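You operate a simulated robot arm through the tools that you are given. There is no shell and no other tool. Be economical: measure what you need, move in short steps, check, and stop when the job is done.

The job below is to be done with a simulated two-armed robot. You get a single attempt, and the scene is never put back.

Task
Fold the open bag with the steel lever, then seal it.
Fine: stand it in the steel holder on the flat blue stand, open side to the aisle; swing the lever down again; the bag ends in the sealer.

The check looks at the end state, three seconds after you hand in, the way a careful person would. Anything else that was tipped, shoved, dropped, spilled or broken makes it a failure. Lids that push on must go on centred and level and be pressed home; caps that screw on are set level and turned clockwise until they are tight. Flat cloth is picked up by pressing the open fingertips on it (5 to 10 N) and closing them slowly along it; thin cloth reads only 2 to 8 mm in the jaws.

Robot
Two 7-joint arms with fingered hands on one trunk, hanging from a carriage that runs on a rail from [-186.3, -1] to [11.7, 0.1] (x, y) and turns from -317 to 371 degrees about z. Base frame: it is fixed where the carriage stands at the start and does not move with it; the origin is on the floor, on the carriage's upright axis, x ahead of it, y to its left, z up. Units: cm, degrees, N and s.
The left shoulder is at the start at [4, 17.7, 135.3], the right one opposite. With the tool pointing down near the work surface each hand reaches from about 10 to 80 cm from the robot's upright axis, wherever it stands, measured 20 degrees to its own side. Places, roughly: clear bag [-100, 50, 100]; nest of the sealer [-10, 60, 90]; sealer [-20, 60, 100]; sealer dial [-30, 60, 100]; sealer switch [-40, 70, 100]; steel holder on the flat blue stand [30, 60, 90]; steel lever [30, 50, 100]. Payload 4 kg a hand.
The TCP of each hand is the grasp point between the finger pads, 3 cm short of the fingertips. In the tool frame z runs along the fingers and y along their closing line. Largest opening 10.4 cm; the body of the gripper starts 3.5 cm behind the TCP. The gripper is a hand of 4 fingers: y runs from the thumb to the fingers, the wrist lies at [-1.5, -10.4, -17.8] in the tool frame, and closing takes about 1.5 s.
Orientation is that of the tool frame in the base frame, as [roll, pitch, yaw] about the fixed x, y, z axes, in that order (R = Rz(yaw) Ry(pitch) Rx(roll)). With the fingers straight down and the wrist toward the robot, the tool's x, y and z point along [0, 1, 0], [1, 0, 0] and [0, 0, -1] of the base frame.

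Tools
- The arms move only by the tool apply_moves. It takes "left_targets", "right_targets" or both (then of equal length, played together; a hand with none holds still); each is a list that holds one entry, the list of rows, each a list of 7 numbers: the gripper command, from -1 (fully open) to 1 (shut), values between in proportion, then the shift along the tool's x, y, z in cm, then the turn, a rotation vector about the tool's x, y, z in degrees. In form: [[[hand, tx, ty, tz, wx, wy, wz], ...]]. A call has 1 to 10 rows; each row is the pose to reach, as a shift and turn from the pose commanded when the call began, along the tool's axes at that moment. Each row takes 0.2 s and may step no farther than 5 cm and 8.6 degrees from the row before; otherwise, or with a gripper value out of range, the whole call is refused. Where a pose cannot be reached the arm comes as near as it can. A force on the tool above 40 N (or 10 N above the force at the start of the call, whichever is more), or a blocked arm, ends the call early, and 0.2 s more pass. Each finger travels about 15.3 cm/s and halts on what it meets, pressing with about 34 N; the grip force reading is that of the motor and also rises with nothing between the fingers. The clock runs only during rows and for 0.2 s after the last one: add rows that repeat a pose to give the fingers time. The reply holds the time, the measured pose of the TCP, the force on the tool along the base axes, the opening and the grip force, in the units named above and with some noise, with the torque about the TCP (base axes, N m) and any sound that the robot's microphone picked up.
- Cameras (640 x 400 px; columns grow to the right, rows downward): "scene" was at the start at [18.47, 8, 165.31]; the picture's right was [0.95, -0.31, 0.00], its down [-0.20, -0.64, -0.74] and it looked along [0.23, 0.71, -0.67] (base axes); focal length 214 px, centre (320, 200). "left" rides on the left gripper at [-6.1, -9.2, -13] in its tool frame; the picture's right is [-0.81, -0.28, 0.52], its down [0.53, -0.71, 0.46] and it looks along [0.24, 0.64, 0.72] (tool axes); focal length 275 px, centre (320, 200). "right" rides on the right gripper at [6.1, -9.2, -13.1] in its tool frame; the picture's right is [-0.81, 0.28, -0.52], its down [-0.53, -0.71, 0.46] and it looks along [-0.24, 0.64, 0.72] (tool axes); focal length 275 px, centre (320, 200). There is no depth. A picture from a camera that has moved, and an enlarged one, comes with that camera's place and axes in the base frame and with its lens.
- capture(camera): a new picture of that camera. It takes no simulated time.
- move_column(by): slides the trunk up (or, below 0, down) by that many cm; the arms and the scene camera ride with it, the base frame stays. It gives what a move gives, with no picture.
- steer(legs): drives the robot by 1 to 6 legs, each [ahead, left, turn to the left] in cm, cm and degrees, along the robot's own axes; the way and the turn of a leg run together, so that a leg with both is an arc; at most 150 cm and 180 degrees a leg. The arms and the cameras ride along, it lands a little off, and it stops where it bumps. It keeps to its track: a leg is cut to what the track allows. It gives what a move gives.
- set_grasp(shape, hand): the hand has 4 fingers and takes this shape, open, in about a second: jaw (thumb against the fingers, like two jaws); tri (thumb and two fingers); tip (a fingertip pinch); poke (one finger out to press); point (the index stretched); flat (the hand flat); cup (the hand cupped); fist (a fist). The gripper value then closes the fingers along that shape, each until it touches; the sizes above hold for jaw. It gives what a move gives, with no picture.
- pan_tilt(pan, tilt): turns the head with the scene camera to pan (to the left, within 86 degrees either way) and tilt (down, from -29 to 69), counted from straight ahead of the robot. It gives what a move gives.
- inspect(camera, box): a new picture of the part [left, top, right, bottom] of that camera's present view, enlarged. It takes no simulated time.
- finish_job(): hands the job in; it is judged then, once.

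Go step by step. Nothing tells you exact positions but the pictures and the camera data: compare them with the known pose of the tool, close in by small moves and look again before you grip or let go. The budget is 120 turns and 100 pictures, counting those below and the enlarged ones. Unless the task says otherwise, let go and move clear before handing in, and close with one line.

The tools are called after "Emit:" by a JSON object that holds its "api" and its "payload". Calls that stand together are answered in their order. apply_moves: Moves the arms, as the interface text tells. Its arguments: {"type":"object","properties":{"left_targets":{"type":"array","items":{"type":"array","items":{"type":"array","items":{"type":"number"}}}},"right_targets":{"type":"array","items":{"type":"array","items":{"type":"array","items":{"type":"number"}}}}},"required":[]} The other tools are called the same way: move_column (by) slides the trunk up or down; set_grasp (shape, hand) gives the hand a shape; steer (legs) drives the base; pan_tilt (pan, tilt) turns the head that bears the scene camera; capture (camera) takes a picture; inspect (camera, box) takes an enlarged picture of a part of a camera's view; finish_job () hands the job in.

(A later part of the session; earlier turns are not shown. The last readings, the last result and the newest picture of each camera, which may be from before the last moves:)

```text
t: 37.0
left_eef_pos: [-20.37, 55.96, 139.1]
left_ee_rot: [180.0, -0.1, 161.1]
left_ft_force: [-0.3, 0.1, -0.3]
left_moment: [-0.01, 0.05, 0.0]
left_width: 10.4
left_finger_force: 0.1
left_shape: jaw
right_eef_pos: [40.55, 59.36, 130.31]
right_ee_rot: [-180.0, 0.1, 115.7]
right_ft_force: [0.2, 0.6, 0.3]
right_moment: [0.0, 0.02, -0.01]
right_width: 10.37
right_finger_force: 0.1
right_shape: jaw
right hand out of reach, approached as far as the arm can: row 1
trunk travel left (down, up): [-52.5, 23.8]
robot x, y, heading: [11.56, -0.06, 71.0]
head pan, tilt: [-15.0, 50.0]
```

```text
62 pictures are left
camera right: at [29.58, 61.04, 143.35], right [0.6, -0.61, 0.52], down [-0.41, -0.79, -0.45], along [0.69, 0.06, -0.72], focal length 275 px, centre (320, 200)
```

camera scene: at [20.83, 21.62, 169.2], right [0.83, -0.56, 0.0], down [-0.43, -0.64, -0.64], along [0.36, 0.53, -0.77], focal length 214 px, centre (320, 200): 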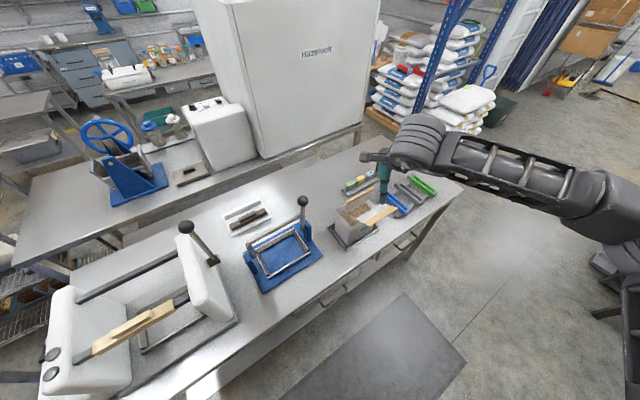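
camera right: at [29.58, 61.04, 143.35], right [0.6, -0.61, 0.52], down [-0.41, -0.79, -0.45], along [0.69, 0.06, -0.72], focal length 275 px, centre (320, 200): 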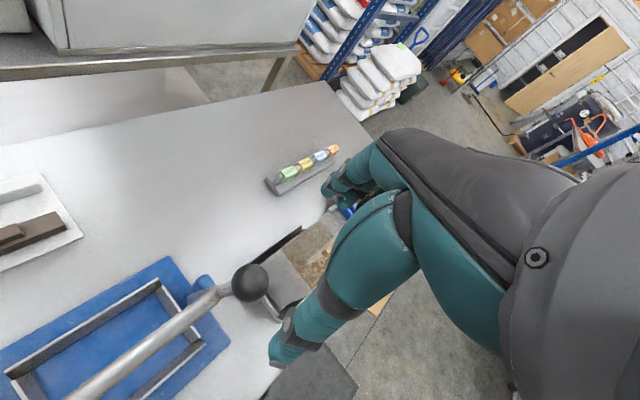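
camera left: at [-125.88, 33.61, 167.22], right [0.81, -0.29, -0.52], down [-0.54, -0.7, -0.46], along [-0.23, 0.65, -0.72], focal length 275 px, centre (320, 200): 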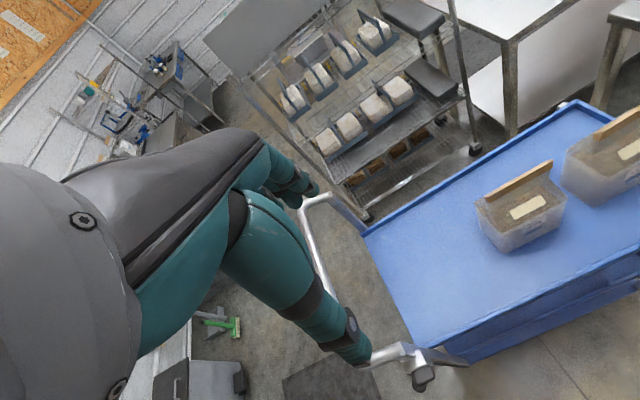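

Ball is below the hand. Descend, grip, then swing down.

Emit:
{"api": "apply_moves", "payload": {"right_targets": [[[-1, 0.5, 0.2, 4, 0, 0, 0], [-0.5, 0.5, 0.2, 8, 0, 0, 0], [-0.3, 0.5, 0.2, 12, 0, 0, 0], [-0.2, 0.5, 0.2, 13, 0, 0, 0], [0.4, 0.5, 0.2, 13, 0, 0, 0], [1, 0.5, 0.2, 13, 0, 0, 0], [1, 0.5, 0.2, 13, 0, 0, 0], [1, 0.5, 0.2, 13, 0, 0, 0]]]}}

```text
t: 38.8
left_eef_pos: [-20.44, 55.9, 139.08]
left_ee_rot: [-180.0, 0.0, 161.1]
left_ft_force: [-0.1, -0.3, 0.3]
left_moment: [0.01, 0.02, 0.01]
left_width: 10.34
left_finger_force: 0.0
left_shape: jaw
right_eef_pos: [40.51, 59.84, 116.97]
right_ee_rot: [-179.7, 0.1, 116.0]
right_ft_force: [-1.9, -1.3, -11.9]
right_moment: [0.22, -0.38, -0.08]
right_width: 1.53
right_finger_force: 34.1
right_shape: jaw
trunk travel left (down, up): [-52.5, 23.8]
robot x, y, heading: [11.61, 0.19, 71.1]
head pan, tilt: [-15.0, 50.0]
```

Emit:
{"api": "apply_moves", "payload": {"right_targets": [[[1, -2.9, -1.4, 0.8, 0, 0, 0], [1, -5.7, -2.8, 2.1, 0, 0, 0], [1, -8.3, -4.05, 3.8, 0, 0, 0], [1, -10.6, -5.2, 6, 0, 0, 0], [1, -12.5, -6.1, 8.5, 0, 0, 0], [1, -14.2, -6.9, 11.4, 0, 0, 0], [1, -15.1, -7.3, 13.8, 0, 0, 0], [1, -15.5, -7.5, 15.2, 0, 0, 0]]]}}

Emit:
{"api": "capture", "payload": {"camera": "right"}}

```text
t: 40.6
left_eef_pos: [-20.47, 55.99, 139.13]
left_ee_rot: [179.9, -0.1, 161.1]
left_ft_force: [-0.3, -0.2, -0.2]
left_moment: [0.02, 0.01, 0.0]
left_width: 10.35
left_finger_force: 0.1
left_shape: jaw
right_eef_pos: [40.37, 43.05, 101.98]
right_ee_rot: [-179.9, 0.0, 115.9]
right_ft_force: [-8.0, 5.0, -2.3]
right_moment: [0.09, -0.1, 0.01]
right_width: 1.56
right_finger_force: 33.9
right_shape: jaw
trunk travel left (down, up): [-52.5, 23.8]
robot x, y, heading: [11.11, -0.4, 71.1]
head pan, tilt: [-15.0, 50.0]
```

```text
61 pictures are left
camera right: at [29.37, 44.55, 115.11], right [0.6, -0.61, 0.52], down [-0.41, -0.79, -0.45], along [0.69, 0.06, -0.73], focal length 275 px, centre (320, 200)
```

right: 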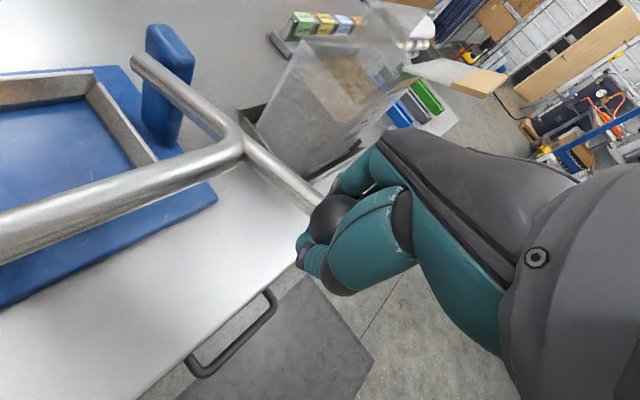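

Lever is down again. I release, lift clear, and raise the left hand before lowering the trunk for reach to the bag.

Emit:
{"api": "apply_moves", "payload": {"right_targets": [[[0.3, 0, 0, 0, 0, 0, 0], [-0.5, 0, 0, 0, 0, 0, 0], [-1, 0, 0, 0, 0, 0, 0], [-1, 0, 0, 0, 0, 0, 0], [-1, 0, 0, -5, 0, 0, 0], [-1, 0, 0, -10, 0, 0, 0], [-1, 0, 0, -15, 0, 0, 0], [-1, 0, 0, -20, 0, 0, 0], [-1, 0, 0, -25, 0, 0, 0], [-1, 0, 0, -30, 0, 0, 0]]], "left_targets": [[[-1, 0, 0, -2, 0, 0, 0], [-1, 0, 0, -4, 0, 0, 0], [-1, 0, 0, -6, 0, 0, 0], [-1, 0, 0, -8, 0, 0, 0], [-1, 0, 0, -10, 0, 0, 0], [-1, 0, 0, -12, 0, 0, 0], [-1, 0, 0, -14, 0, 0, 0], [-1, 0, 0, -16, 0, 0, 0], [-1, 0, 0, -17, 0, 0, 0], [-1, 0, 0, -17, 0, 0, 0]]]}}

Emit:
{"api": "move_column", "payload": {"by": -15}}

Emit:
{"api": "apply_moves", "payload": {"right_targets": [[[-1, -2, 4, 0, 0, 0, -8], [-1, -3, 8, 0, 0, 0, -16], [-1, -3.3, 12, 0, 0, 0, -24], [-1, -3, 16, 0, 0, 0, -32], [-1, -1.5, 20, 0, 0, 0, -40], [-1, 0, 23, 0, 0, 0, -48], [-1, 1.5, 26, 0, 0, 0, -56], [-1, 2.5, 26.8, 0, 0, 0, -64.1]]]}}

Emit:
{"api": "capture", "payload": {"camera": "right"}}

Emit:
{"api": "capture", "payload": {"camera": "scene"}}

```text
t: 42.8
left_eef_pos: [-20.34, 55.88, 156.19]
left_ee_rot: [180.0, 0.0, 161.1]
left_ft_force: [0.8, 0.8, 0.4]
left_moment: [0.0, 0.02, 0.01]
left_width: 10.36
left_finger_force: 0.0
left_shape: jaw
right_eef_pos: [40.26, 43.06, 132.09]
right_ee_rot: [-179.9, 0.1, 115.9]
right_ft_force: [0.2, -0.2, 0.7]
right_moment: [-0.01, -0.01, 0.0]
right_width: 10.39
right_finger_force: 0.1
right_shape: jaw
trunk travel left (down, up): [-52.5, 23.8]
robot x, y, heading: [11.32, 0.22, 71.1]
head pan, tilt: [-15.0, 50.0]
```

```text
t: 44.5
left_eef_pos: [-20.37, 55.89, 141.05]
left_ee_rot: [-180.0, 0.0, 161.1]
left_ft_force: [-0.4, 0.1, 0.3]
left_moment: [0.03, -0.01, 0.0]
left_width: 10.36
left_finger_force: 0.2
left_shape: jaw
right_eef_pos: [40.34, 43.06, 117.17]
right_ee_rot: [180.0, 0.0, 115.8]
right_ft_force: [-0.7, 0.8, 0.3]
right_moment: [-0.01, -0.04, 0.01]
right_width: 10.35
right_finger_force: 0.0
right_shape: jaw
trunk travel left (down, up): [-37.5, 38.8]
robot x, y, heading: [11.43, 0.22, 71.3]
head pan, tilt: [-15.0, 50.0]
```

```text
t: 46.3
left_eef_pos: [-20.41, 55.77, 141.19]
left_ee_rot: [180.0, 0.0, 161.1]
left_ft_force: [-0.4, -0.2, 0.2]
left_moment: [0.0, -0.03, -0.02]
left_width: 10.38
left_finger_force: 0.0
left_shape: jaw
right_eef_pos: [63.43, 56.49, 117.13]
right_ee_rot: [179.9, -0.1, 177.3]
right_ft_force: [-0.5, -0.7, 0.4]
right_moment: [-0.01, -0.03, -0.02]
right_width: 10.36
right_finger_force: 0.1
right_shape: jaw
right hand out of reach, approached as far as the arm can: row 8
trunk travel left (down, up): [-37.5, 38.8]
robot x, y, heading: [11.63, 0.04, 71.1]
head pan, tilt: [-15.0, 50.0]
```

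```text
60 pictures are left
camera right: at [56.8, 47.71, 130.15], right [0.82, 0.24, 0.52], down [0.5, -0.74, -0.46], along [0.27, 0.63, -0.72], focal length 275 px, centre (320, 200)
```

right: 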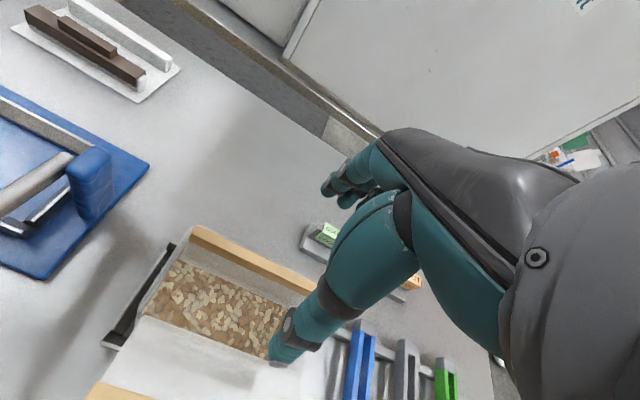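

```text
59 pictures are left
camera scene: at [20.82, 21.62, 154.2], right [0.83, -0.56, 0.0], down [-0.43, -0.64, -0.64], along [0.36, 0.53, -0.77], focal length 214 px, centre (320, 200)
```

scene: 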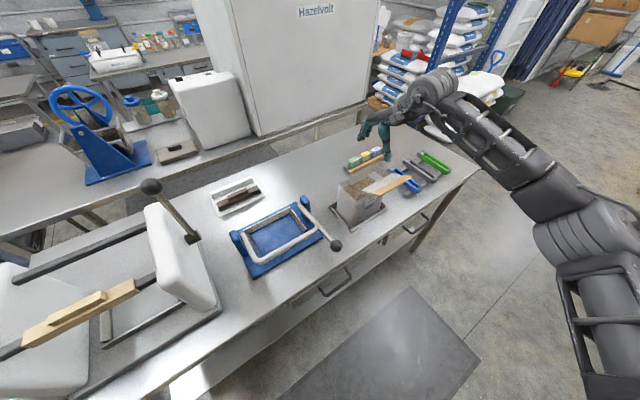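

The reach is limited at this heading, so I raise slightly, turn the robot left to about 88°, and re-approach.

Emit:
{"api": "apply_moves", "payload": {"right_targets": [[[-1, 0, -2, -3, 0, 0, 0], [-1, 0, -4, -6, 0, 0, 0]]]}}

Emit:
{"api": "steer", "payload": {"legs": [[0, 0, 17]]}}

```text
t: 46.9
left_eef_pos: [-20.4, 55.98, 141.25]
left_ee_rot: [180.0, -0.1, 161.1]
left_ft_force: [-0.4, 0.3, 0.9]
left_moment: [-0.04, -0.01, 0.03]
left_width: 10.4
left_finger_force: 0.0
left_shape: jaw
right_eef_pos: [63.12, 52.58, 122.98]
right_ee_rot: [180.0, 0.0, 179.9]
right_ft_force: [-0.5, 0.3, -0.1]
right_moment: [-0.01, 0.02, 0.0]
right_width: 10.42
right_finger_force: 0.1
right_shape: jaw
right hand out of reach, approached as far as the arm can: row 1
trunk travel left (down, up): [-37.5, 38.8]
robot x, y, heading: [11.18, 0.12, 71.1]
head pan, tilt: [-15.0, 50.0]
```

```text
t: 48.3
left_eef_pos: [-35.4, 44.06, 141.09]
left_ee_rot: [179.9, 0.0, 178.2]
left_ft_force: [-0.3, -0.4, 0.2]
left_moment: [0.0, 0.01, 0.01]
left_width: 10.38
left_finger_force: 0.1
left_shape: jaw
right_eef_pos: [45.6, 65.3, 123.04]
right_ee_rot: [180.0, 0.1, -163.1]
right_ft_force: [1.1, 0.2, -0.8]
right_moment: [0.0, 0.01, 0.06]
right_width: 10.38
right_finger_force: 0.2
right_shape: jaw
trunk travel left (down, up): [-37.5, 38.8]
robot x, y, heading: [11.19, 0.24, 88.0]
head pan, tilt: [-15.0, 50.0]
```

Emit:
{"api": "apply_moves", "payload": {"right_targets": [[[-1, -3, -2.6, 0, 0, 0, 4], [-1, -6, -5.2, 0, 0, 0, 8], [-1, -9, -7.8, 0, 0, 0, 12], [-1, -12, -10.4, 2, 0, 0, 16], [-0.6, -14.3, -12.8, 5, 0, 0, 16.9], [-0.6, -14.3, -12.8, 6, 0, 0, 16.9]]]}}

Emit:
{"api": "pan_tilt", "payload": {"pan": -35, "tilt": 42}}

Emit:
{"api": "capture", "payload": {"camera": "scene"}}

Emit:
{"api": "capture", "payload": {"camera": "right"}}

```text
t: 49.7
left_eef_pos: [-35.45, 44.15, 141.1]
left_ee_rot: [-180.0, -0.1, 178.1]
left_ft_force: [0.7, 0.1, 0.4]
left_moment: [-0.01, 0.0, -0.01]
left_width: 10.38
left_finger_force: 0.0
left_shape: jaw
right_eef_pos: [63.03, 57.28, 117.04]
right_ee_rot: [180.0, 0.0, 180.0]
right_ft_force: [-0.8, 0.8, 0.2]
right_moment: [-0.01, 0.01, 0.0]
right_width: 8.32
right_finger_force: 0.0
right_shape: jaw
trunk travel left (down, up): [-37.5, 38.8]
robot x, y, heading: [11.52, 0.04, 88.4]
head pan, tilt: [-15.0, 50.0]
```

```text
t: 50.5
left_eef_pos: [-35.44, 44.09, 141.08]
left_ee_rot: [-180.0, 0.0, 178.0]
left_ft_force: [0.5, -0.8, 0.3]
left_moment: [-0.01, -0.01, -0.01]
left_width: 10.35
left_finger_force: 0.0
left_shape: jaw
right_eef_pos: [63.09, 57.29, 117.08]
right_ee_rot: [-180.0, 0.0, 179.8]
right_ft_force: [-0.3, 0.0, -0.1]
right_moment: [0.0, -0.03, 0.04]
right_width: 8.31
right_finger_force: 0.0
right_shape: jaw
trunk travel left (down, up): [-37.5, 38.8]
robot x, y, heading: [11.03, 0.36, 87.9]
head pan, tilt: [-35.0, 42.0]
```

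```text
58 pictures are left
camera scene: at [16.87, 22.79, 155.32], right [0.8, -0.6, 0.0], down [-0.4, -0.54, -0.74], along [0.45, 0.59, -0.67], focal length 214 px, centre (320, 200)
```

scene: 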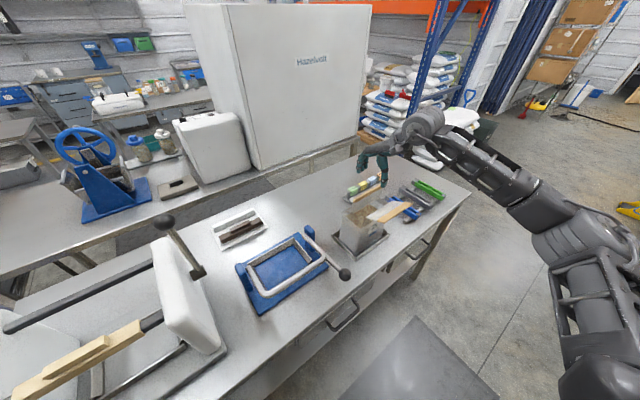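

```text
57 pictures are left
camera right: at [56.9, 48.25, 130.05], right [0.81, 0.27, 0.52], down [0.53, -0.71, -0.46], along [0.24, 0.64, -0.72], focal length 275 px, centre (320, 200)
```

right: 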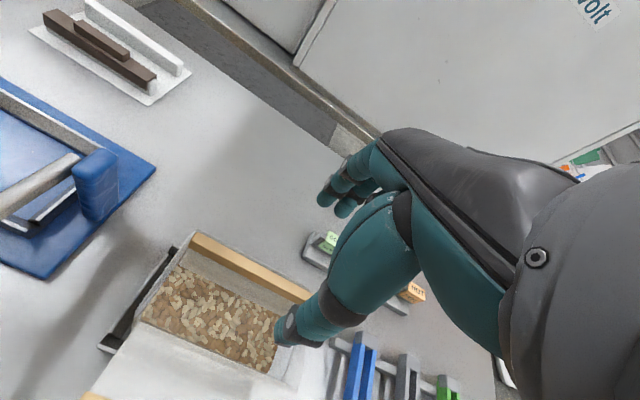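

Hand is square above the strip. I descend with a partly closed hand and then close slowly on the strip.

Emit:
{"api": "apply_moves", "payload": {"right_targets": [[[-0.4, 0, 0, 4, 0, 0, 0], [-0.3, 0, 0, 7, 0, 0, 0], [-0.2, 0, 0, 9.7, 0, 0, 0], [0.1, 0, 0, 9.7, 0, 0, 0], [0.4, 0, 0, 9.7, 0, 0, 0], [0.7, 0, 0, 9.7, 0, 0, 0], [1, 0, 0, 9.7, 0, 0, 0], [1, 0, 0, 9.7, 0, 0, 0]]]}}

Emit:
{"api": "capture", "payload": {"camera": "right"}}

Emit:
{"api": "inspect", "payload": {"camera": "scene", "box": [300, 140, 460, 280]}}

```text
t: 52.3
left_eef_pos: [-35.37, 44.13, 141.09]
left_ee_rot: [180.0, 0.0, 178.1]
left_ft_force: [-0.1, 0.3, 0.1]
left_moment: [-0.01, 0.0, -0.01]
left_width: 10.34
left_finger_force: 0.0
left_shape: jaw
right_eef_pos: [63.11, 57.1, 107.21]
right_ee_rot: [-179.9, 0.0, 179.9]
right_ft_force: [-0.3, -0.2, -0.1]
right_moment: [0.03, -0.05, 0.13]
right_width: 0.19
right_finger_force: 34.0
right_shape: jaw
trunk travel left (down, up): [-37.5, 38.8]
robot x, y, heading: [11.74, -0.16, 88.1]
head pan, tilt: [-35.0, 42.0]
```

```text
56 pictures are left
camera right: at [56.96, 48.06, 120.31], right [0.81, 0.27, 0.52], down [0.53, -0.71, -0.45], along [0.24, 0.64, -0.73], focal length 275 px, centre (320, 200)
```

right: 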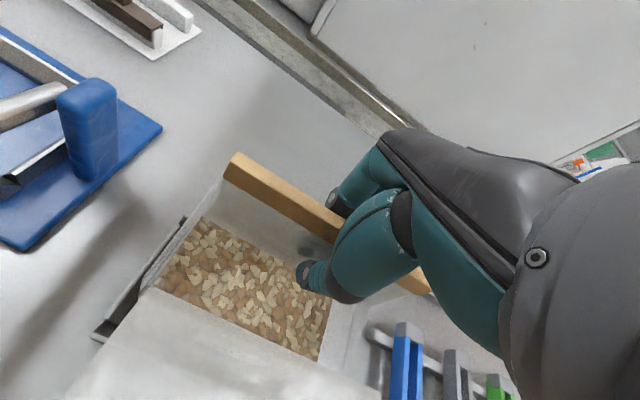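

```text
2.86 times, centred on (380, 210) of scene
camera zoom: at [16.88, 22.78, 155.32], right [0.8, -0.6, 0.0], down [-0.4, -0.54, -0.74], along [0.45, 0.59, -0.67], focal length 613 px, centre (149, 171)
```

zoom: 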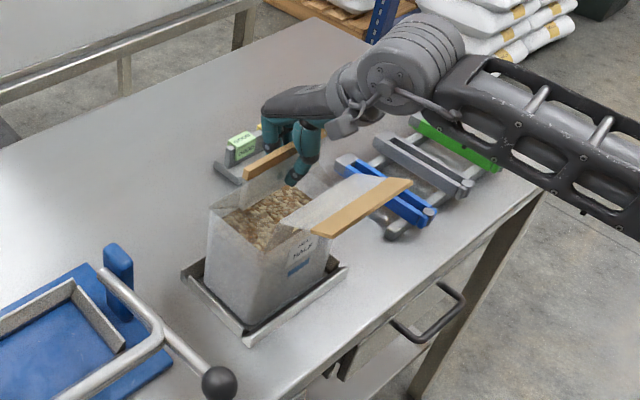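

It's holding the flap at the strip. I lift a little to test how the bag hangs.

Emit:
{"api": "apply_moves", "payload": {"right_targets": [[[1, 0, 0, -0.7, 0, 0, 0], [1, 0, 0, -1.4, 0, 0, 0], [1, 0, 0, -2.1, 0, 0, 0]]]}}

Emit:
{"api": "inspect", "payload": {"camera": "scene", "box": [300, 140, 460, 280]}}

```text
t: 53.1
left_eef_pos: [-35.49, 44.01, 141.15]
left_ee_rot: [-179.9, -0.2, 178.1]
left_ft_force: [-0.5, 0.2, -0.1]
left_moment: [0.0, 0.02, -0.02]
left_width: 10.39
left_finger_force: 0.1
left_shape: jaw
right_eef_pos: [63.01, 57.06, 109.2]
right_ee_rot: [-179.7, 0.0, 179.9]
right_ft_force: [-0.1, -1.0, -12.2]
right_moment: [0.09, -0.04, 0.03]
right_width: 0.16
right_finger_force: 34.0
right_shape: jaw
trunk travel left (down, up): [-37.5, 38.8]
robot x, y, heading: [11.74, 0.15, 88.0]
head pan, tilt: [-35.0, 42.0]
```

```text
2.86 times, centred on (380, 210) of scene
camera zoom: at [16.83, 22.74, 155.3], right [0.8, -0.6, 0.0], down [-0.4, -0.54, -0.74], along [0.45, 0.59, -0.67], focal length 613 px, centre (149, 171)
```

zoom: 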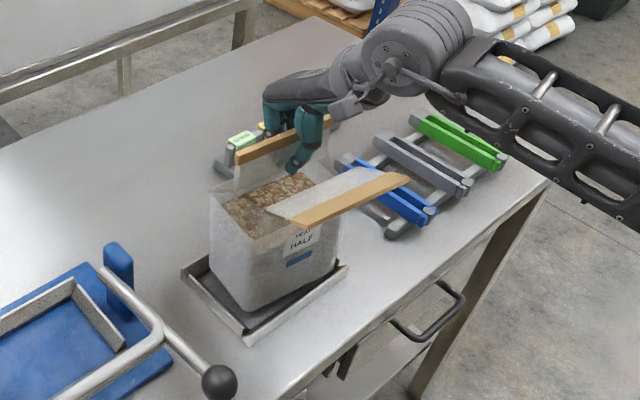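

The label reads HEAT HALF, and the bag hangs level with about 12 N. I lift it clear and carry it over the holder.

Emit:
{"api": "apply_moves", "payload": {"right_targets": [[[1, 0, 0, -2, 0, 0, 0], [1, 0, 0, -4, 0, 0, 0], [1, 0, 0, -6, 0, 0, 0], [1, 0, 0, -8, 0, 0, 0], [1, 0, 0, -10, 0, 0, 0], [1, 0, 0, -12, 0, 0, 0], [1, 0, 0, -14, 0, 0, 0], [1, 0, 0, -15, 0, 0, 0]]]}}

Emit:
{"api": "apply_moves", "payload": {"right_targets": [[[1, 2, 0.3, 0, 0, 0, 0], [1, 5, 0.8, 0, 0, 0, 0], [1, 9, 1.6, 0, 0, 0, 0], [1, 13, 2.4, 0, 0, 0, 0], [1, 17, 3.2, 0, 0, 0, 0], [1, 21, 4, 0, 0, 0, 0], [1, 25, 4.8, 0, 0, 0, 0], [1, 29, 5.6, 0, 0, 0, 0], [1, 31, 6, 0, 0, 0, 0], [1, 31.9, 6.2, 0, 0, 0, 0]]]}}

Emit:
{"api": "pan_tilt", "payload": {"pan": -10, "tilt": 45}}

Emit:
{"api": "capture", "payload": {"camera": "scene"}}

Emit:
{"api": "capture", "payload": {"camera": "right"}}

```text
t: 54.9
left_eef_pos: [-35.47, 44.08, 141.11]
left_ee_rot: [180.0, 0.0, 178.1]
left_ft_force: [0.9, -0.6, 0.3]
left_moment: [0.03, -0.05, -0.01]
left_width: 10.37
left_finger_force: 0.1
left_shape: jaw
right_eef_pos: [62.89, 57.03, 124.28]
right_ee_rot: [-179.9, 0.0, 179.9]
right_ft_force: [0.9, -0.3, -12.7]
right_moment: [0.06, -0.04, -0.01]
right_width: 0.16
right_finger_force: 34.4
right_shape: jaw
trunk travel left (down, up): [-37.5, 38.8]
robot x, y, heading: [11.57, -0.27, 88.0]
head pan, tilt: [-35.0, 42.0]
```

```text
t: 57.1
left_eef_pos: [-35.3, 44.05, 141.06]
left_ee_rot: [-180.0, -0.1, 178.1]
left_ft_force: [0.5, 0.4, 0.0]
left_moment: [-0.02, 0.04, -0.01]
left_width: 10.36
left_finger_force: 0.1
left_shape: jaw
right_eef_pos: [31.11, 63.46, 124.46]
right_ee_rot: [-180.0, 0.0, 180.0]
right_ft_force: [-0.1, 0.0, -13.2]
right_moment: [0.02, -0.03, -0.01]
right_width: 0.14
right_finger_force: 34.2
right_shape: jaw
trunk travel left (down, up): [-37.5, 38.8]
robot x, y, heading: [11.51, 0.28, 87.8]
head pan, tilt: [-35.0, 42.0]
```

```text
t: 58.0
left_eef_pos: [-35.39, 44.06, 141.14]
left_ee_rot: [-180.0, 0.0, 178.1]
left_ft_force: [0.1, 0.2, -1.1]
left_moment: [-0.02, 0.0, -0.02]
left_width: 10.36
left_finger_force: 0.1
left_shape: jaw
right_eef_pos: [31.13, 63.5, 124.29]
right_ee_rot: [-179.9, 0.0, 179.8]
right_ft_force: [0.3, -0.7, -12.0]
right_moment: [0.13, -0.05, 0.0]
right_width: 0.16
right_finger_force: 34.1
right_shape: jaw
trunk travel left (down, up): [-37.5, 38.8]
robot x, y, heading: [11.45, 0.26, 88.2]
head pan, tilt: [-10.0, 45.0]
```

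```text
53 pictures are left
camera scene: at [13.53, 23.99, 154.87], right [0.98, -0.21, 0.0], down [-0.15, -0.69, -0.71], along [0.15, 0.69, -0.71], focal length 214 px, centre (320, 200)
```

scene: 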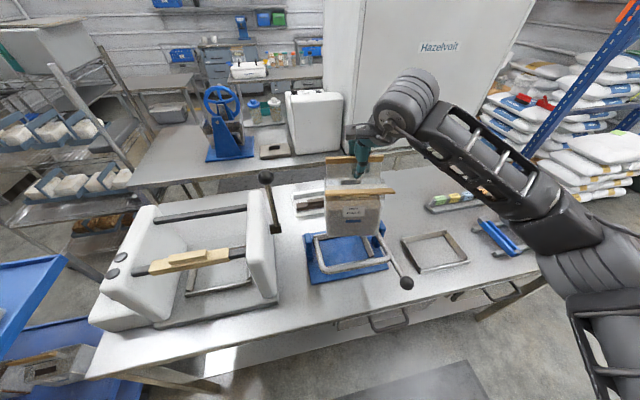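

```text
52 pictures are left
camera right: at [24.93, 54.39, 137.32], right [0.81, 0.28, 0.52], down [0.53, -0.71, -0.45], along [0.24, 0.64, -0.73], focal length 275 px, centre (320, 200)
```

right: 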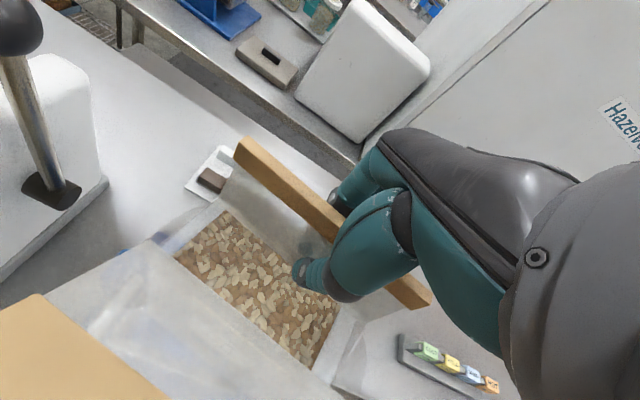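

Emit:
{"api": "inspect", "payload": {"camera": "scene", "box": [280, 140, 440, 300]}}

```text
2.50 times, centred on (360, 220) of scene
camera zoom: at [13.53, 23.99, 154.87], right [0.98, -0.21, 0.0], down [-0.15, -0.69, -0.71], along [0.15, 0.69, -0.71], focal length 536 px, centre (220, 150)
```

zoom: 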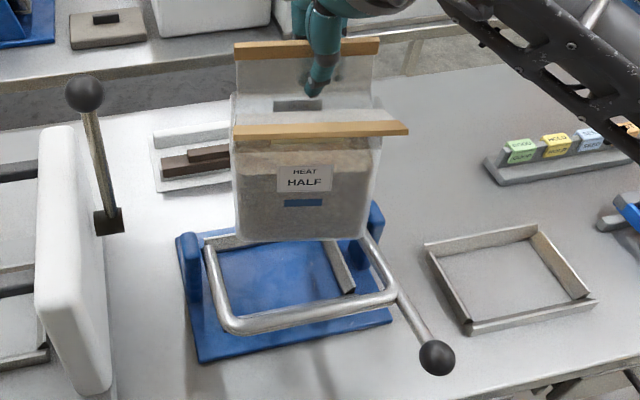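

The bag has turned about 6° clockwise in the grip. I correct the yaw and look again.

Emit:
{"api": "apply_moves", "payload": {"right_targets": [[[1, 0, 0, 0, 0, 0, -3], [1, 0, 0, 0, 0, 0, -6], [1, 0, 0, 0, 0, 0, -6]]]}}

Emit:
{"api": "inspect", "payload": {"camera": "scene", "box": [280, 140, 440, 300]}}

Emit:
{"api": "capture", "payload": {"camera": "right"}}

```text
t: 58.8
left_eef_pos: [-35.36, 44.03, 141.11]
left_ee_rot: [179.9, -0.1, 178.2]
left_ft_force: [0.9, 0.2, 0.4]
left_moment: [-0.02, -0.01, -0.02]
left_width: 10.36
left_finger_force: 0.0
left_shape: jaw
right_eef_pos: [31.07, 63.41, 124.27]
right_ee_rot: [-180.0, 0.0, -173.9]
right_ft_force: [0.4, -0.1, -11.7]
right_moment: [0.11, -0.03, -0.01]
right_width: 0.16
right_finger_force: 34.0
right_shape: jaw
trunk travel left (down, up): [-37.5, 38.8]
robot x, y, heading: [11.18, 0.05, 88.3]
head pan, tilt: [-10.0, 45.0]
```

```text
2.50 times, centred on (360, 220) of scene
camera zoom: at [13.51, 24.0, 154.87], right [0.98, -0.21, 0.0], down [-0.15, -0.69, -0.71], along [0.15, 0.69, -0.71], focal length 536 px, centre (220, 150)
```

zoom: 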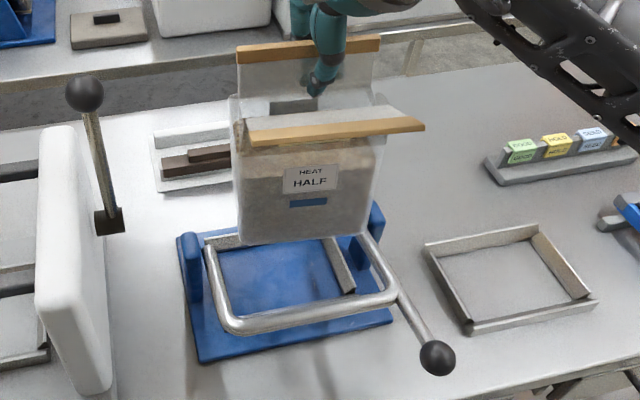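

```text
49 pictures are left
camera right: at [25.95, 53.75, 137.37], right [0.78, 0.36, 0.52], down [0.6, -0.65, -0.45], along [0.18, 0.67, -0.73], focal length 275 px, centre (320, 200)
```

right: 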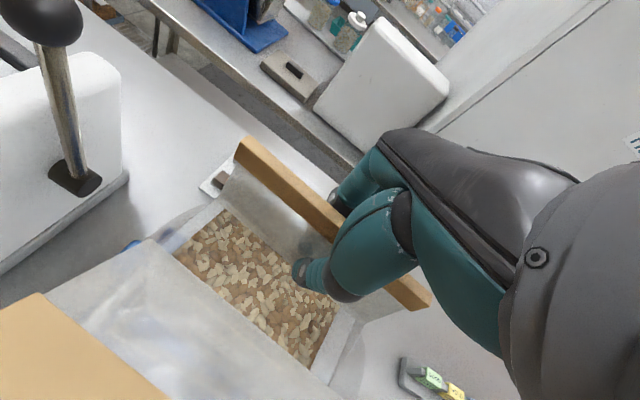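

I trim the yaw a bit more, shift 0.6 cm back, and lower to just above the holder to check.

Emit:
{"api": "apply_moves", "payload": {"right_targets": [[[1, 0, 0.6, 0, 0, 0, -3], [1, 0, 0.6, 2, 0, 0, -3], [1, 0, 0.6, 4, 0, 0, -3], [1, 0, 0.6, 6, 0, 0, -3], [1, 0, 0.6, 8, 0, 0, -3], [1, 0, 0.6, 10, 0, 0, -3]]]}}

Emit:
{"api": "inspect", "payload": {"camera": "scene", "box": [280, 160, 420, 300]}}

Emit:
{"api": "capture", "payload": {"camera": "right"}}

```text
t: 60.2
left_eef_pos: [-35.41, 44.12, 141.14]
left_ee_rot: [-180.0, -0.1, 178.2]
left_ft_force: [-0.3, 0.5, 0.2]
left_moment: [0.01, 0.02, 0.04]
left_width: 10.36
left_finger_force: 0.0
left_shape: jaw
right_eef_pos: [31.14, 63.9, 114.34]
right_ee_rot: [-179.9, 0.1, -171.1]
right_ft_force: [0.4, 1.1, -13.3]
right_moment: [0.08, -0.03, 0.0]
right_width: 0.14
right_finger_force: 33.6
right_shape: jaw
trunk travel left (down, up): [-37.5, 38.8]
robot x, y, heading: [11.19, 0.45, 88.0]
head pan, tilt: [-10.0, 45.0]
```

```text
2.86 times, centred on (350, 230) of scene
camera zoom: at [13.51, 23.98, 154.86], right [0.98, -0.21, 0.0], down [-0.15, -0.69, -0.71], along [0.15, 0.69, -0.71], focal length 613 px, centre (234, 114)
```

zoom: 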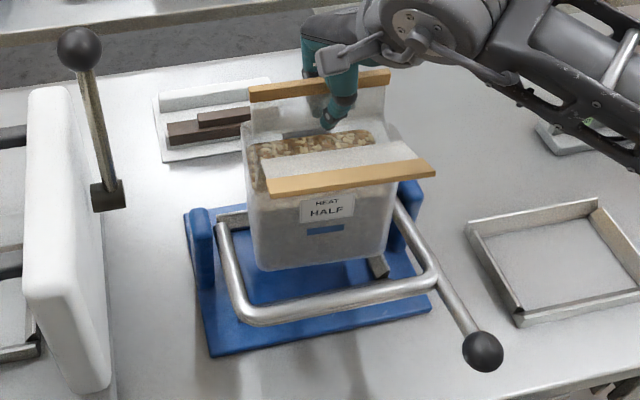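

```text
47 pictures are left
camera right: at [26.45, 54.11, 127.36], right [0.76, 0.4, 0.52], down [0.64, -0.62, -0.45], along [0.14, 0.67, -0.73], focal length 275 px, centre (320, 200)
```

right: 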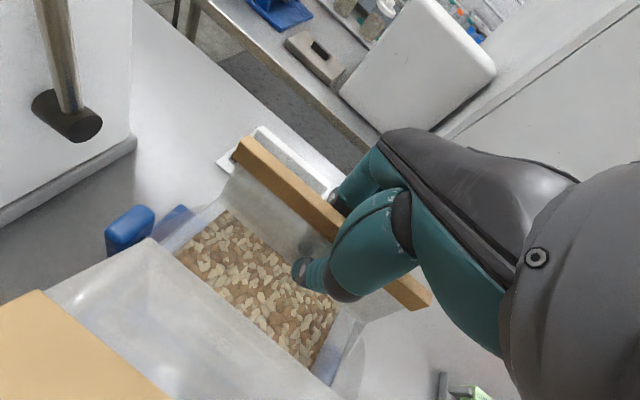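

Alignment looks good (bag ~23–37, holder ~22–39 in x). I lower it into the holder.

Emit:
{"api": "apply_moves", "payload": {"right_targets": [[[1, -0.3, 0, 1.5, 0, 0, 0], [1, -0.3, 0, 3, 0, 0, 0], [1, -0.3, 0, 4, 0, 0, 0], [1, -0.3, 0, 4.6, 0, 0, 0]]]}}

Emit:
{"api": "inspect", "payload": {"camera": "scene", "box": [280, 160, 420, 300]}}

```text
t: 61.2
left_eef_pos: [-35.37, 44.1, 141.15]
left_ee_rot: [-180.0, 0.0, 178.2]
left_ft_force: [-0.7, -0.3, 0.2]
left_moment: [-0.02, 0.01, -0.02]
left_width: 10.36
left_finger_force: 0.1
left_shape: jaw
right_eef_pos: [31.18, 64.04, 109.93]
right_ee_rot: [179.9, -0.1, -170.9]
right_ft_force: [-3.3, -3.0, -1.0]
right_moment: [-0.05, -0.11, 0.18]
right_width: 0.16
right_finger_force: 33.7
right_shape: jaw
trunk travel left (down, up): [-37.5, 38.8]
robot x, y, heading: [11.66, -0.2, 88.1]
head pan, tilt: [-10.0, 45.0]
```

```text
2.86 times, centred on (350, 230) of scene
camera zoom: at [13.48, 24.02, 154.9], right [0.98, -0.21, 0.0], down [-0.15, -0.69, -0.71], along [0.14, 0.69, -0.71], focal length 613 px, centre (234, 114)
```

zoom: 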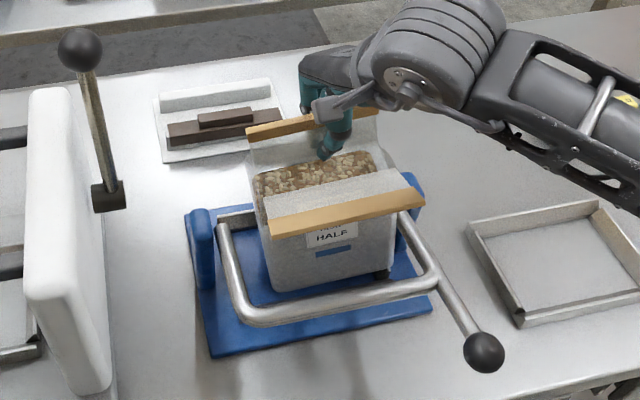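

The bag seems to touch early on the right wall of the holder. I lift slightly, shift 1.2 cm left, and lower again.

Emit:
{"api": "apply_moves", "payload": {"right_targets": [[[1, 0, 0, -1.5, 0, 0, 0], [1, 0, 0, -2.5, 0, 0, 0], [1, 1.2, 0, -2.5, 0, 0, 0], [1, 1.2, 0, -1.5, 0, 0, 0], [1, 1.2, 0, -0.5, 0, 0, 0], [1, 1.2, 0, 0, 0, 0, 0]]]}}

Emit:
{"api": "inspect", "payload": {"camera": "scene", "box": [300, 190, 400, 290]}}

```text
t: 62.6
left_eef_pos: [-35.43, 44.14, 141.03]
left_ee_rot: [180.0, 0.0, 178.2]
left_ft_force: [0.0, -0.1, 0.3]
left_moment: [0.01, 0.0, 0.03]
left_width: 10.39
left_finger_force: 0.1
left_shape: jaw
right_eef_pos: [30.09, 63.86, 109.76]
right_ee_rot: [-179.9, 0.0, -171.1]
right_ft_force: [-0.5, 0.8, -12.1]
right_moment: [0.07, -0.07, 0.08]
right_width: 0.14
right_finger_force: 34.1
right_shape: jaw
trunk travel left (down, up): [-37.5, 38.8]
robot x, y, heading: [11.41, 0.21, 88.1]
head pan, tilt: [-10.0, 45.0]
```

```text
4.00 times, centred on (350, 240) of scene
camera zoom: at [13.51, 24.0, 154.87], right [0.98, -0.21, 0.0], down [-0.15, -0.69, -0.71], along [0.15, 0.69, -0.71], focal length 858 px, centre (200, 40)
```

zoom: 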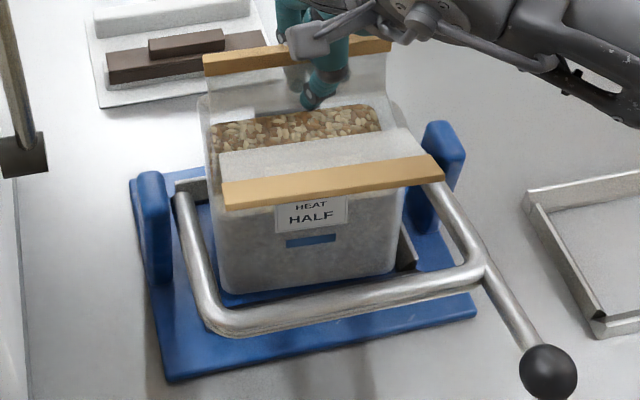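

Full weight is back on the hand, so it now clears the wall. I continue down.

Emit:
{"api": "apply_moves", "payload": {"right_targets": [[[1, 0, 0, 0.6, 0, 0, 0], [1, 0, 0, 1.2, 0, 0, 0]]]}}

```text
t: 63.2
left_eef_pos: [-35.22, 44.09, 141.13]
left_ee_rot: [-180.0, -0.1, 178.1]
left_ft_force: [0.2, -0.5, 0.0]
left_moment: [0.01, 0.01, -0.01]
left_width: 10.36
left_finger_force: 0.0
left_shape: jaw
right_eef_pos: [30.38, 64.05, 108.88]
right_ee_rot: [179.8, 0.0, -171.2]
right_ft_force: [6.6, -5.1, 7.3]
right_moment: [-0.16, -0.18, 0.21]
right_width: 0.17
right_finger_force: 33.9
right_shape: jaw
trunk travel left (down, up): [-37.5, 38.8]
robot x, y, heading: [11.37, 0.14, 88.1]
head pan, tilt: [-10.0, 45.0]
```

Emit:
{"api": "inspect", "payload": {"camera": "scene", "box": [300, 190, 400, 290]}}

Emit:
{"api": "capture", "payload": {"camera": "right"}}

```text
4.00 times, centred on (350, 240) of scene
camera zoom: at [13.61, 24.05, 154.93], right [0.98, -0.21, 0.0], down [-0.15, -0.69, -0.71], along [0.15, 0.69, -0.71], focal length 858 px, centre (200, 40)
```

zoom: 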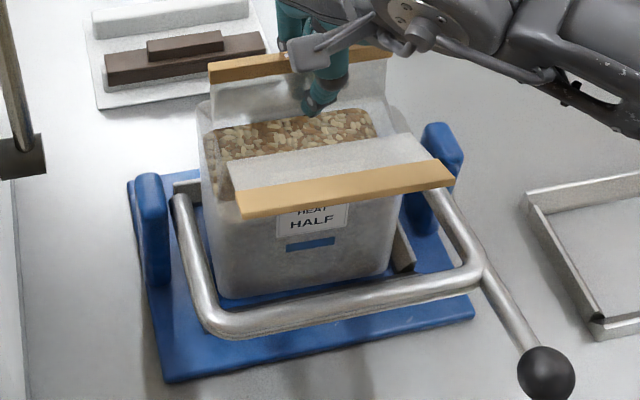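

```text
43 pictures are left
camera right: at [25.66, 54.05, 121.88], right [0.76, 0.39, 0.52], down [0.64, -0.62, -0.46], along [0.14, 0.68, -0.72], focal length 275 px, centre (320, 200)
```

right: 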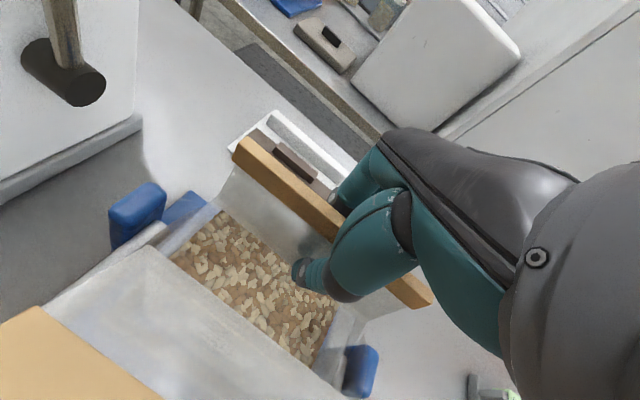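

Now it is a little too far left. I lift 1 cm, shift 0.7 cm right and lower again.

Emit:
{"api": "apply_moves", "payload": {"right_targets": [[[1, 0, 0, -1.2, 0, 0, 0], [1, -0.6, 0, -1.4, 0, 0, 0], [1, -0.6, 0, -1.4, 0, 0, 0], [1, -0.6, 0, -0.6, 0, 0, 0], [1, -0.6, 0, 0, 0, 0, 0]]]}}

```text
t: 64.4
left_eef_pos: [-35.24, 44.08, 141.17]
left_ee_rot: [-180.0, 0.0, 178.2]
left_ft_force: [0.6, -0.2, 0.4]
left_moment: [0.04, 0.02, 0.03]
left_width: 10.37
left_finger_force: 0.0
left_shape: jaw
right_eef_pos: [30.98, 64.05, 108.73]
right_ee_rot: [179.9, 0.0, -171.3]
right_ft_force: [3.8, -2.8, -2.0]
right_moment: [-0.06, -0.05, 0.11]
right_width: 0.16
right_finger_force: 34.1
right_shape: jaw
trunk travel left (down, up): [-37.5, 38.8]
robot x, y, heading: [11.18, -0.22, 88.1]
head pan, tilt: [-10.0, 45.0]
```

Emit:
{"api": "apply_moves", "payload": {"right_targets": [[[1, 0, 0, 0.3, 0, 0, 0], [1, 0, 0, 0.6, 0, 0, 0]]]}}

Emit:
{"api": "inspect", "payload": {"camera": "scene", "box": [300, 190, 400, 290]}}

```text
t: 65.0
left_eef_pos: [-35.13, 44.14, 141.11]
left_ee_rot: [-180.0, 0.2, 178.1]
left_ft_force: [0.0, 0.9, 0.2]
left_moment: [0.02, 0.0, -0.02]
left_width: 10.38
left_finger_force: 0.1
left_shape: jaw
right_eef_pos: [31.0, 64.14, 108.5]
right_ee_rot: [179.7, 0.1, -171.2]
right_ft_force: [10.9, -9.8, 20.2]
right_moment: [-0.37, -0.14, 0.14]
right_width: 0.25
right_finger_force: 33.8
right_shape: jaw
trunk travel left (down, up): [-37.5, 38.8]
robot x, y, heading: [11.33, 0.17, 88.0]
head pan, tilt: [-10.0, 45.0]
```

```text
4.00 times, centred on (350, 240) of scene
camera zoom: at [13.69, 24.07, 154.94], right [0.98, -0.21, 0.0], down [-0.14, -0.69, -0.71], along [0.15, 0.69, -0.71], focal length 858 px, centre (200, 40)
```

zoom: 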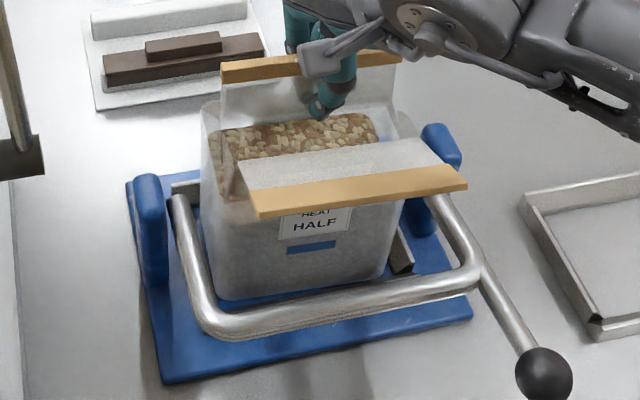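

The body seems seated; only the flaps are being flexed. I relax the pose and release slowly, then look from above.

Emit:
{"api": "apply_moves", "payload": {"right_targets": [[[1, 0.4, 0, -0.5, 0, 0, 0], [1, 0.4, 0, -0.5, 0, 0, 0], [0.6, 0.4, 0, -0.5, 0, 0, 0], [0.2, 0.4, 0, -0.5, 0, 0, 0], [-0.2, 0.4, 0, -0.5, 0, 0, 0], [-0.3, 0.4, 0, -0.5, 0, 0, 0], [-0.3, 0.4, 0, -3.5, 0, 0, 0], [-0.3, 0.4, 0, -7.5, 0, 0, 0], [-0.3, 0.4, 0, -12, 0, 0, 0]]]}}

Emit:
{"api": "apply_moves", "payload": {"right_targets": [[[-1, -4, 0, -2, 0, 0, 0], [-1, -8, 0, -2, 0, 0, 0], [-1, -12, 0, -2, 0, 0, 0], [-1, -16, 0, -2, 0, 0, 0], [-1, -20, -4, -2, 0, 0, 0]]]}}

Emit:
{"api": "inspect", "payload": {"camera": "scene", "box": [290, 170, 410, 290]}}

Emit:
{"api": "capture", "payload": {"camera": "right"}}

```text
t: 67.0
left_eef_pos: [-35.38, 44.05, 141.13]
left_ee_rot: [-180.0, 0.0, 178.1]
left_ft_force: [0.5, 0.6, 0.4]
left_moment: [-0.01, -0.02, 0.0]
left_width: 10.39
left_finger_force: 0.2
left_shape: jaw
right_eef_pos: [30.32, 63.85, 120.0]
right_ee_rot: [-179.9, 0.0, -171.1]
right_ft_force: [-0.3, -0.1, 0.8]
right_moment: [-0.04, 0.0, -0.03]
right_width: 6.74
right_finger_force: 0.0
right_shape: jaw
trunk travel left (down, up): [-37.5, 38.8]
robot x, y, heading: [11.52, 0.18, 88.2]
head pan, tilt: [-10.0, 45.0]
```

```text
refused: row 5 steps farther than a row can; nothing moved
```

```text
3.33 times, centred on (350, 230) of scene
camera zoom: at [13.54, 24.07, 154.89], right [0.98, -0.21, 0.0], down [-0.15, -0.69, -0.71], along [0.15, 0.69, -0.71], focal length 715 px, centre (220, 100)
```

zoom: 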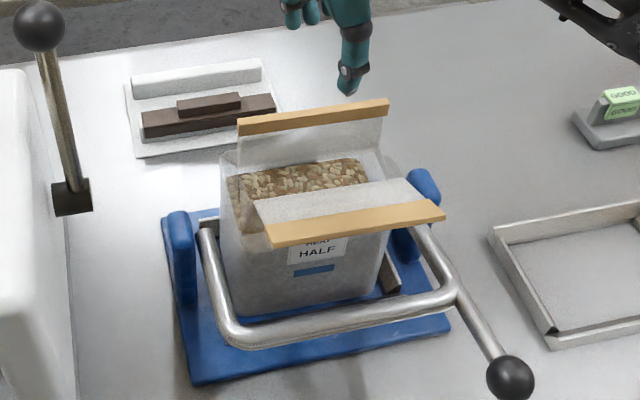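

```text
40 pictures are left
camera right: at [25.56, 54.07, 133.0], right [0.76, 0.4, 0.52], down [0.64, -0.62, -0.45], along [0.14, 0.67, -0.73], focal length 275 px, centre (320, 200)
```

right: 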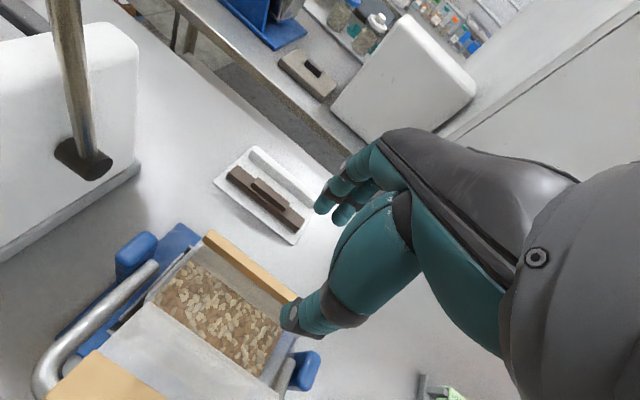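

The bag stands in the holder with its flap over the lever bar. Now I go to the lever ball again.

Emit:
{"api": "apply_moves", "payload": {"right_targets": [[[-0.3, 0, 0, -4, 0, 0, 0], [-0.3, -1, -2, -7, 0, 0, 8], [-0.3, -2, -5, -8, 0, 0, 16], [-0.3, -3, -8, -8, 0, 0, 24], [-0.3, -4, -11, -8, 0, 0, 32], [-0.5, -5, -14, -8, 0, 0, 40], [-0.7, -5.5, -17, -8, 0, 0, 48], [-1, -6, -19.5, -8, 0, 0, 56], [-1, -6.5, -21.5, -6, 0, 0, 64], [-1, -6.7, -22.3, -5, 0, 0, 72]]]}}

Emit:
{"api": "capture", "payload": {"camera": "right"}}

```text
t: 69.2
left_eef_pos: [-35.35, 44.03, 141.11]
left_ee_rot: [-180.0, -0.1, 178.1]
left_ft_force: [0.4, 1.1, 0.3]
left_moment: [0.01, -0.03, 0.01]
left_width: 10.38
left_finger_force: 0.1
left_shape: jaw
right_eef_pos: [40.53, 42.73, 124.93]
right_ee_rot: [180.0, 0.2, 116.8]
right_ft_force: [-0.1, 0.0, 0.9]
right_moment: [0.0, 0.01, -0.02]
right_width: 10.4
right_finger_force: 0.1
right_shape: jaw
trunk travel left (down, up): [-37.5, 38.8]
robot x, y, heading: [11.75, 0.32, 88.3]
head pan, tilt: [-10.0, 45.0]
```

```text
39 pictures are left
camera right: at [29.51, 44.24, 137.94], right [0.61, -0.6, 0.52], down [-0.4, -0.8, -0.45], along [0.69, 0.07, -0.72], focal length 275 px, centre (320, 200)
```

right: 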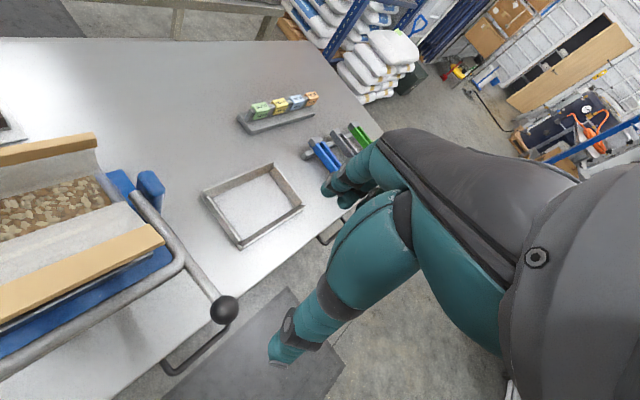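

Emit:
{"api": "apply_moves", "payload": {"right_targets": [[[-0.8, 0, 0, 5, 0, 0, 0], [-0.6, 0, 0, 10, 0, 0, 0], [-0.4, 0, 0, 15, 0, 0, 0], [-0.3, 0, 0, 19, 0, 0, 0], [-0.2, 0, 0, 23.2, 0, 0, 0], [0.3, 0, 0, 23.2, 0, 0, 0], [0.7, 0, 0, 23.2, 0, 0, 0], [1, 0, 0, 23.2, 0, 0, 0], [1, 0, 0, 23.2, 0, 0, 0]]]}}

```text
t: 71.2
left_eef_pos: [-35.37, 44.08, 141.15]
left_ee_rot: [180.0, -0.1, 178.2]
left_ft_force: [-0.4, -0.7, -0.8]
left_moment: [-0.01, 0.0, -0.01]
left_width: 10.35
left_finger_force: 0.1
left_shape: jaw
right_eef_pos: [40.45, 42.83, 101.46]
right_ee_rot: [-180.0, 0.0, 117.0]
right_ft_force: [-4.5, 0.4, -0.9]
right_moment: [0.02, 0.05, 0.01]
right_width: 2.42
right_finger_force: 34.1
right_shape: jaw
trunk travel left (down, up): [-37.5, 38.8]
robot x, y, heading: [10.94, -0.03, 88.1]
head pan, tilt: [-10.0, 45.0]
```

Emit:
{"api": "apply_moves", "payload": {"right_targets": [[[1, 0.6, 0.3, -2.35, 0, 0, 0], [1, 1.65, 0.85, -4.7, 0, 0, 0], [1, 2.85, 1.45, -6.9, 0, 0, 0], [1, 4.3, 2.2, -8.9, 0, 0, 0], [1, 6.0, 3.05, -10.65, 0, 0, 0], [1, 7.85, 4.0, -12.2, 0, 0, 0]]]}}

Emit:
{"api": "inspect", "payload": {"camera": "scene", "box": [270, 150, 430, 290]}}

```text
t: 72.6
left_eef_pos: [-35.47, 44.06, 141.18]
left_ee_rot: [-180.0, 0.0, 178.2]
left_ft_force: [0.5, -0.2, 0.2]
left_moment: [-0.04, -0.01, -0.01]
left_width: 10.38
left_finger_force: 0.1
left_shape: jaw
right_eef_pos: [40.29, 51.63, 113.76]
right_ee_rot: [-179.7, 0.2, 117.0]
right_ft_force: [-6.2, 6.7, -16.5]
right_moment: [-0.34, 0.21, 0.16]
right_width: 2.18
right_finger_force: 33.6
right_shape: jaw
trunk travel left (down, up): [-37.5, 38.8]
robot x, y, heading: [11.28, -0.1, 88.2]
head pan, tilt: [-10.0, 45.0]
```

```text
2.86 times, centred on (350, 220) of scene
camera zoom: at [13.45, 24.06, 154.86], right [0.98, -0.21, 0.0], down [-0.15, -0.69, -0.71], along [0.14, 0.69, -0.71], focal length 613 px, centre (234, 143)
```

zoom: 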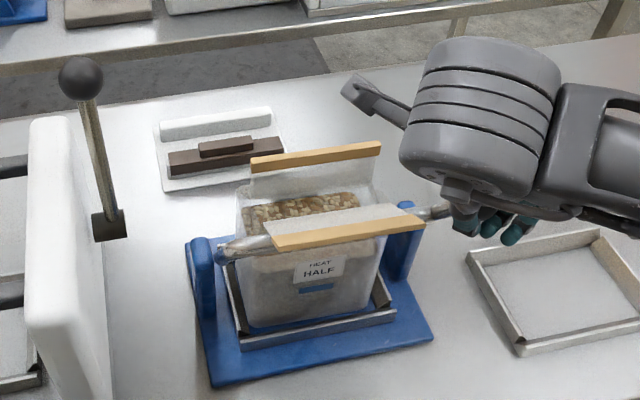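

The bar is lifting the front flap and the bag sits nicely in the holder. Continue to the stop.

Emit:
{"api": "apply_moves", "payload": {"right_targets": [[[1, 1.05, 0.5, -0.65, 0, 0, 0], [1, 2.05, 1.05, -1.25, 0, 0, 0], [1, 3.1, 1.6, -1.8, 0, 0, 0], [1, 4.2, 2.15, -2.2, 0, 0, 0], [1, 5.0, 2.55, -2.55, 0, 0, 0], [1, 5.75, 2.9, -2.8, 0, 0, 0], [1, 6.4, 3.3, -2.95, 0, 0, 0], [1, 7.0, 3.6, -3.0, 0, 0, 0]]]}}

Emit:
{"api": "inspect", "payload": {"camera": "scene", "box": [270, 150, 430, 290]}}

```text
t: 74.4
left_eef_pos: [-35.36, 43.82, 140.94]
left_ee_rot: [-179.8, 0.0, 178.0]
left_ft_force: [0.0, 0.1, 0.1]
left_moment: [0.04, -0.04, 0.02]
left_width: 10.36
left_finger_force: 0.1
left_shape: jaw
right_eef_pos: [40.53, 59.15, 116.71]
right_ee_rot: [-179.8, 0.6, 117.0]
right_ft_force: [4.1, -20.0, -20.0]
right_moment: [-0.47, 0.14, -0.2]
right_width: 2.08
right_finger_force: 34.0
right_shape: jaw
trunk travel left (down, up): [-37.5, 38.8]
robot x, y, heading: [11.11, -0.01, 88.1]
head pan, tilt: [-10.0, 45.0]
```

```text
2.86 times, centred on (350, 220) of scene
camera zoom: at [13.54, 23.79, 154.81], right [0.98, -0.21, 0.0], down [-0.15, -0.69, -0.7], along [0.15, 0.69, -0.71], focal length 613 px, centre (234, 143)
```

zoom: 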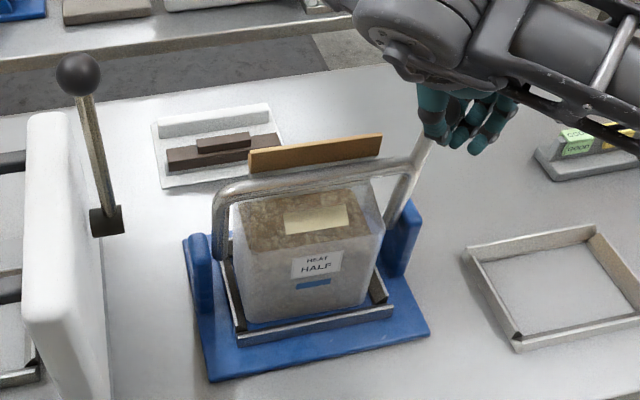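

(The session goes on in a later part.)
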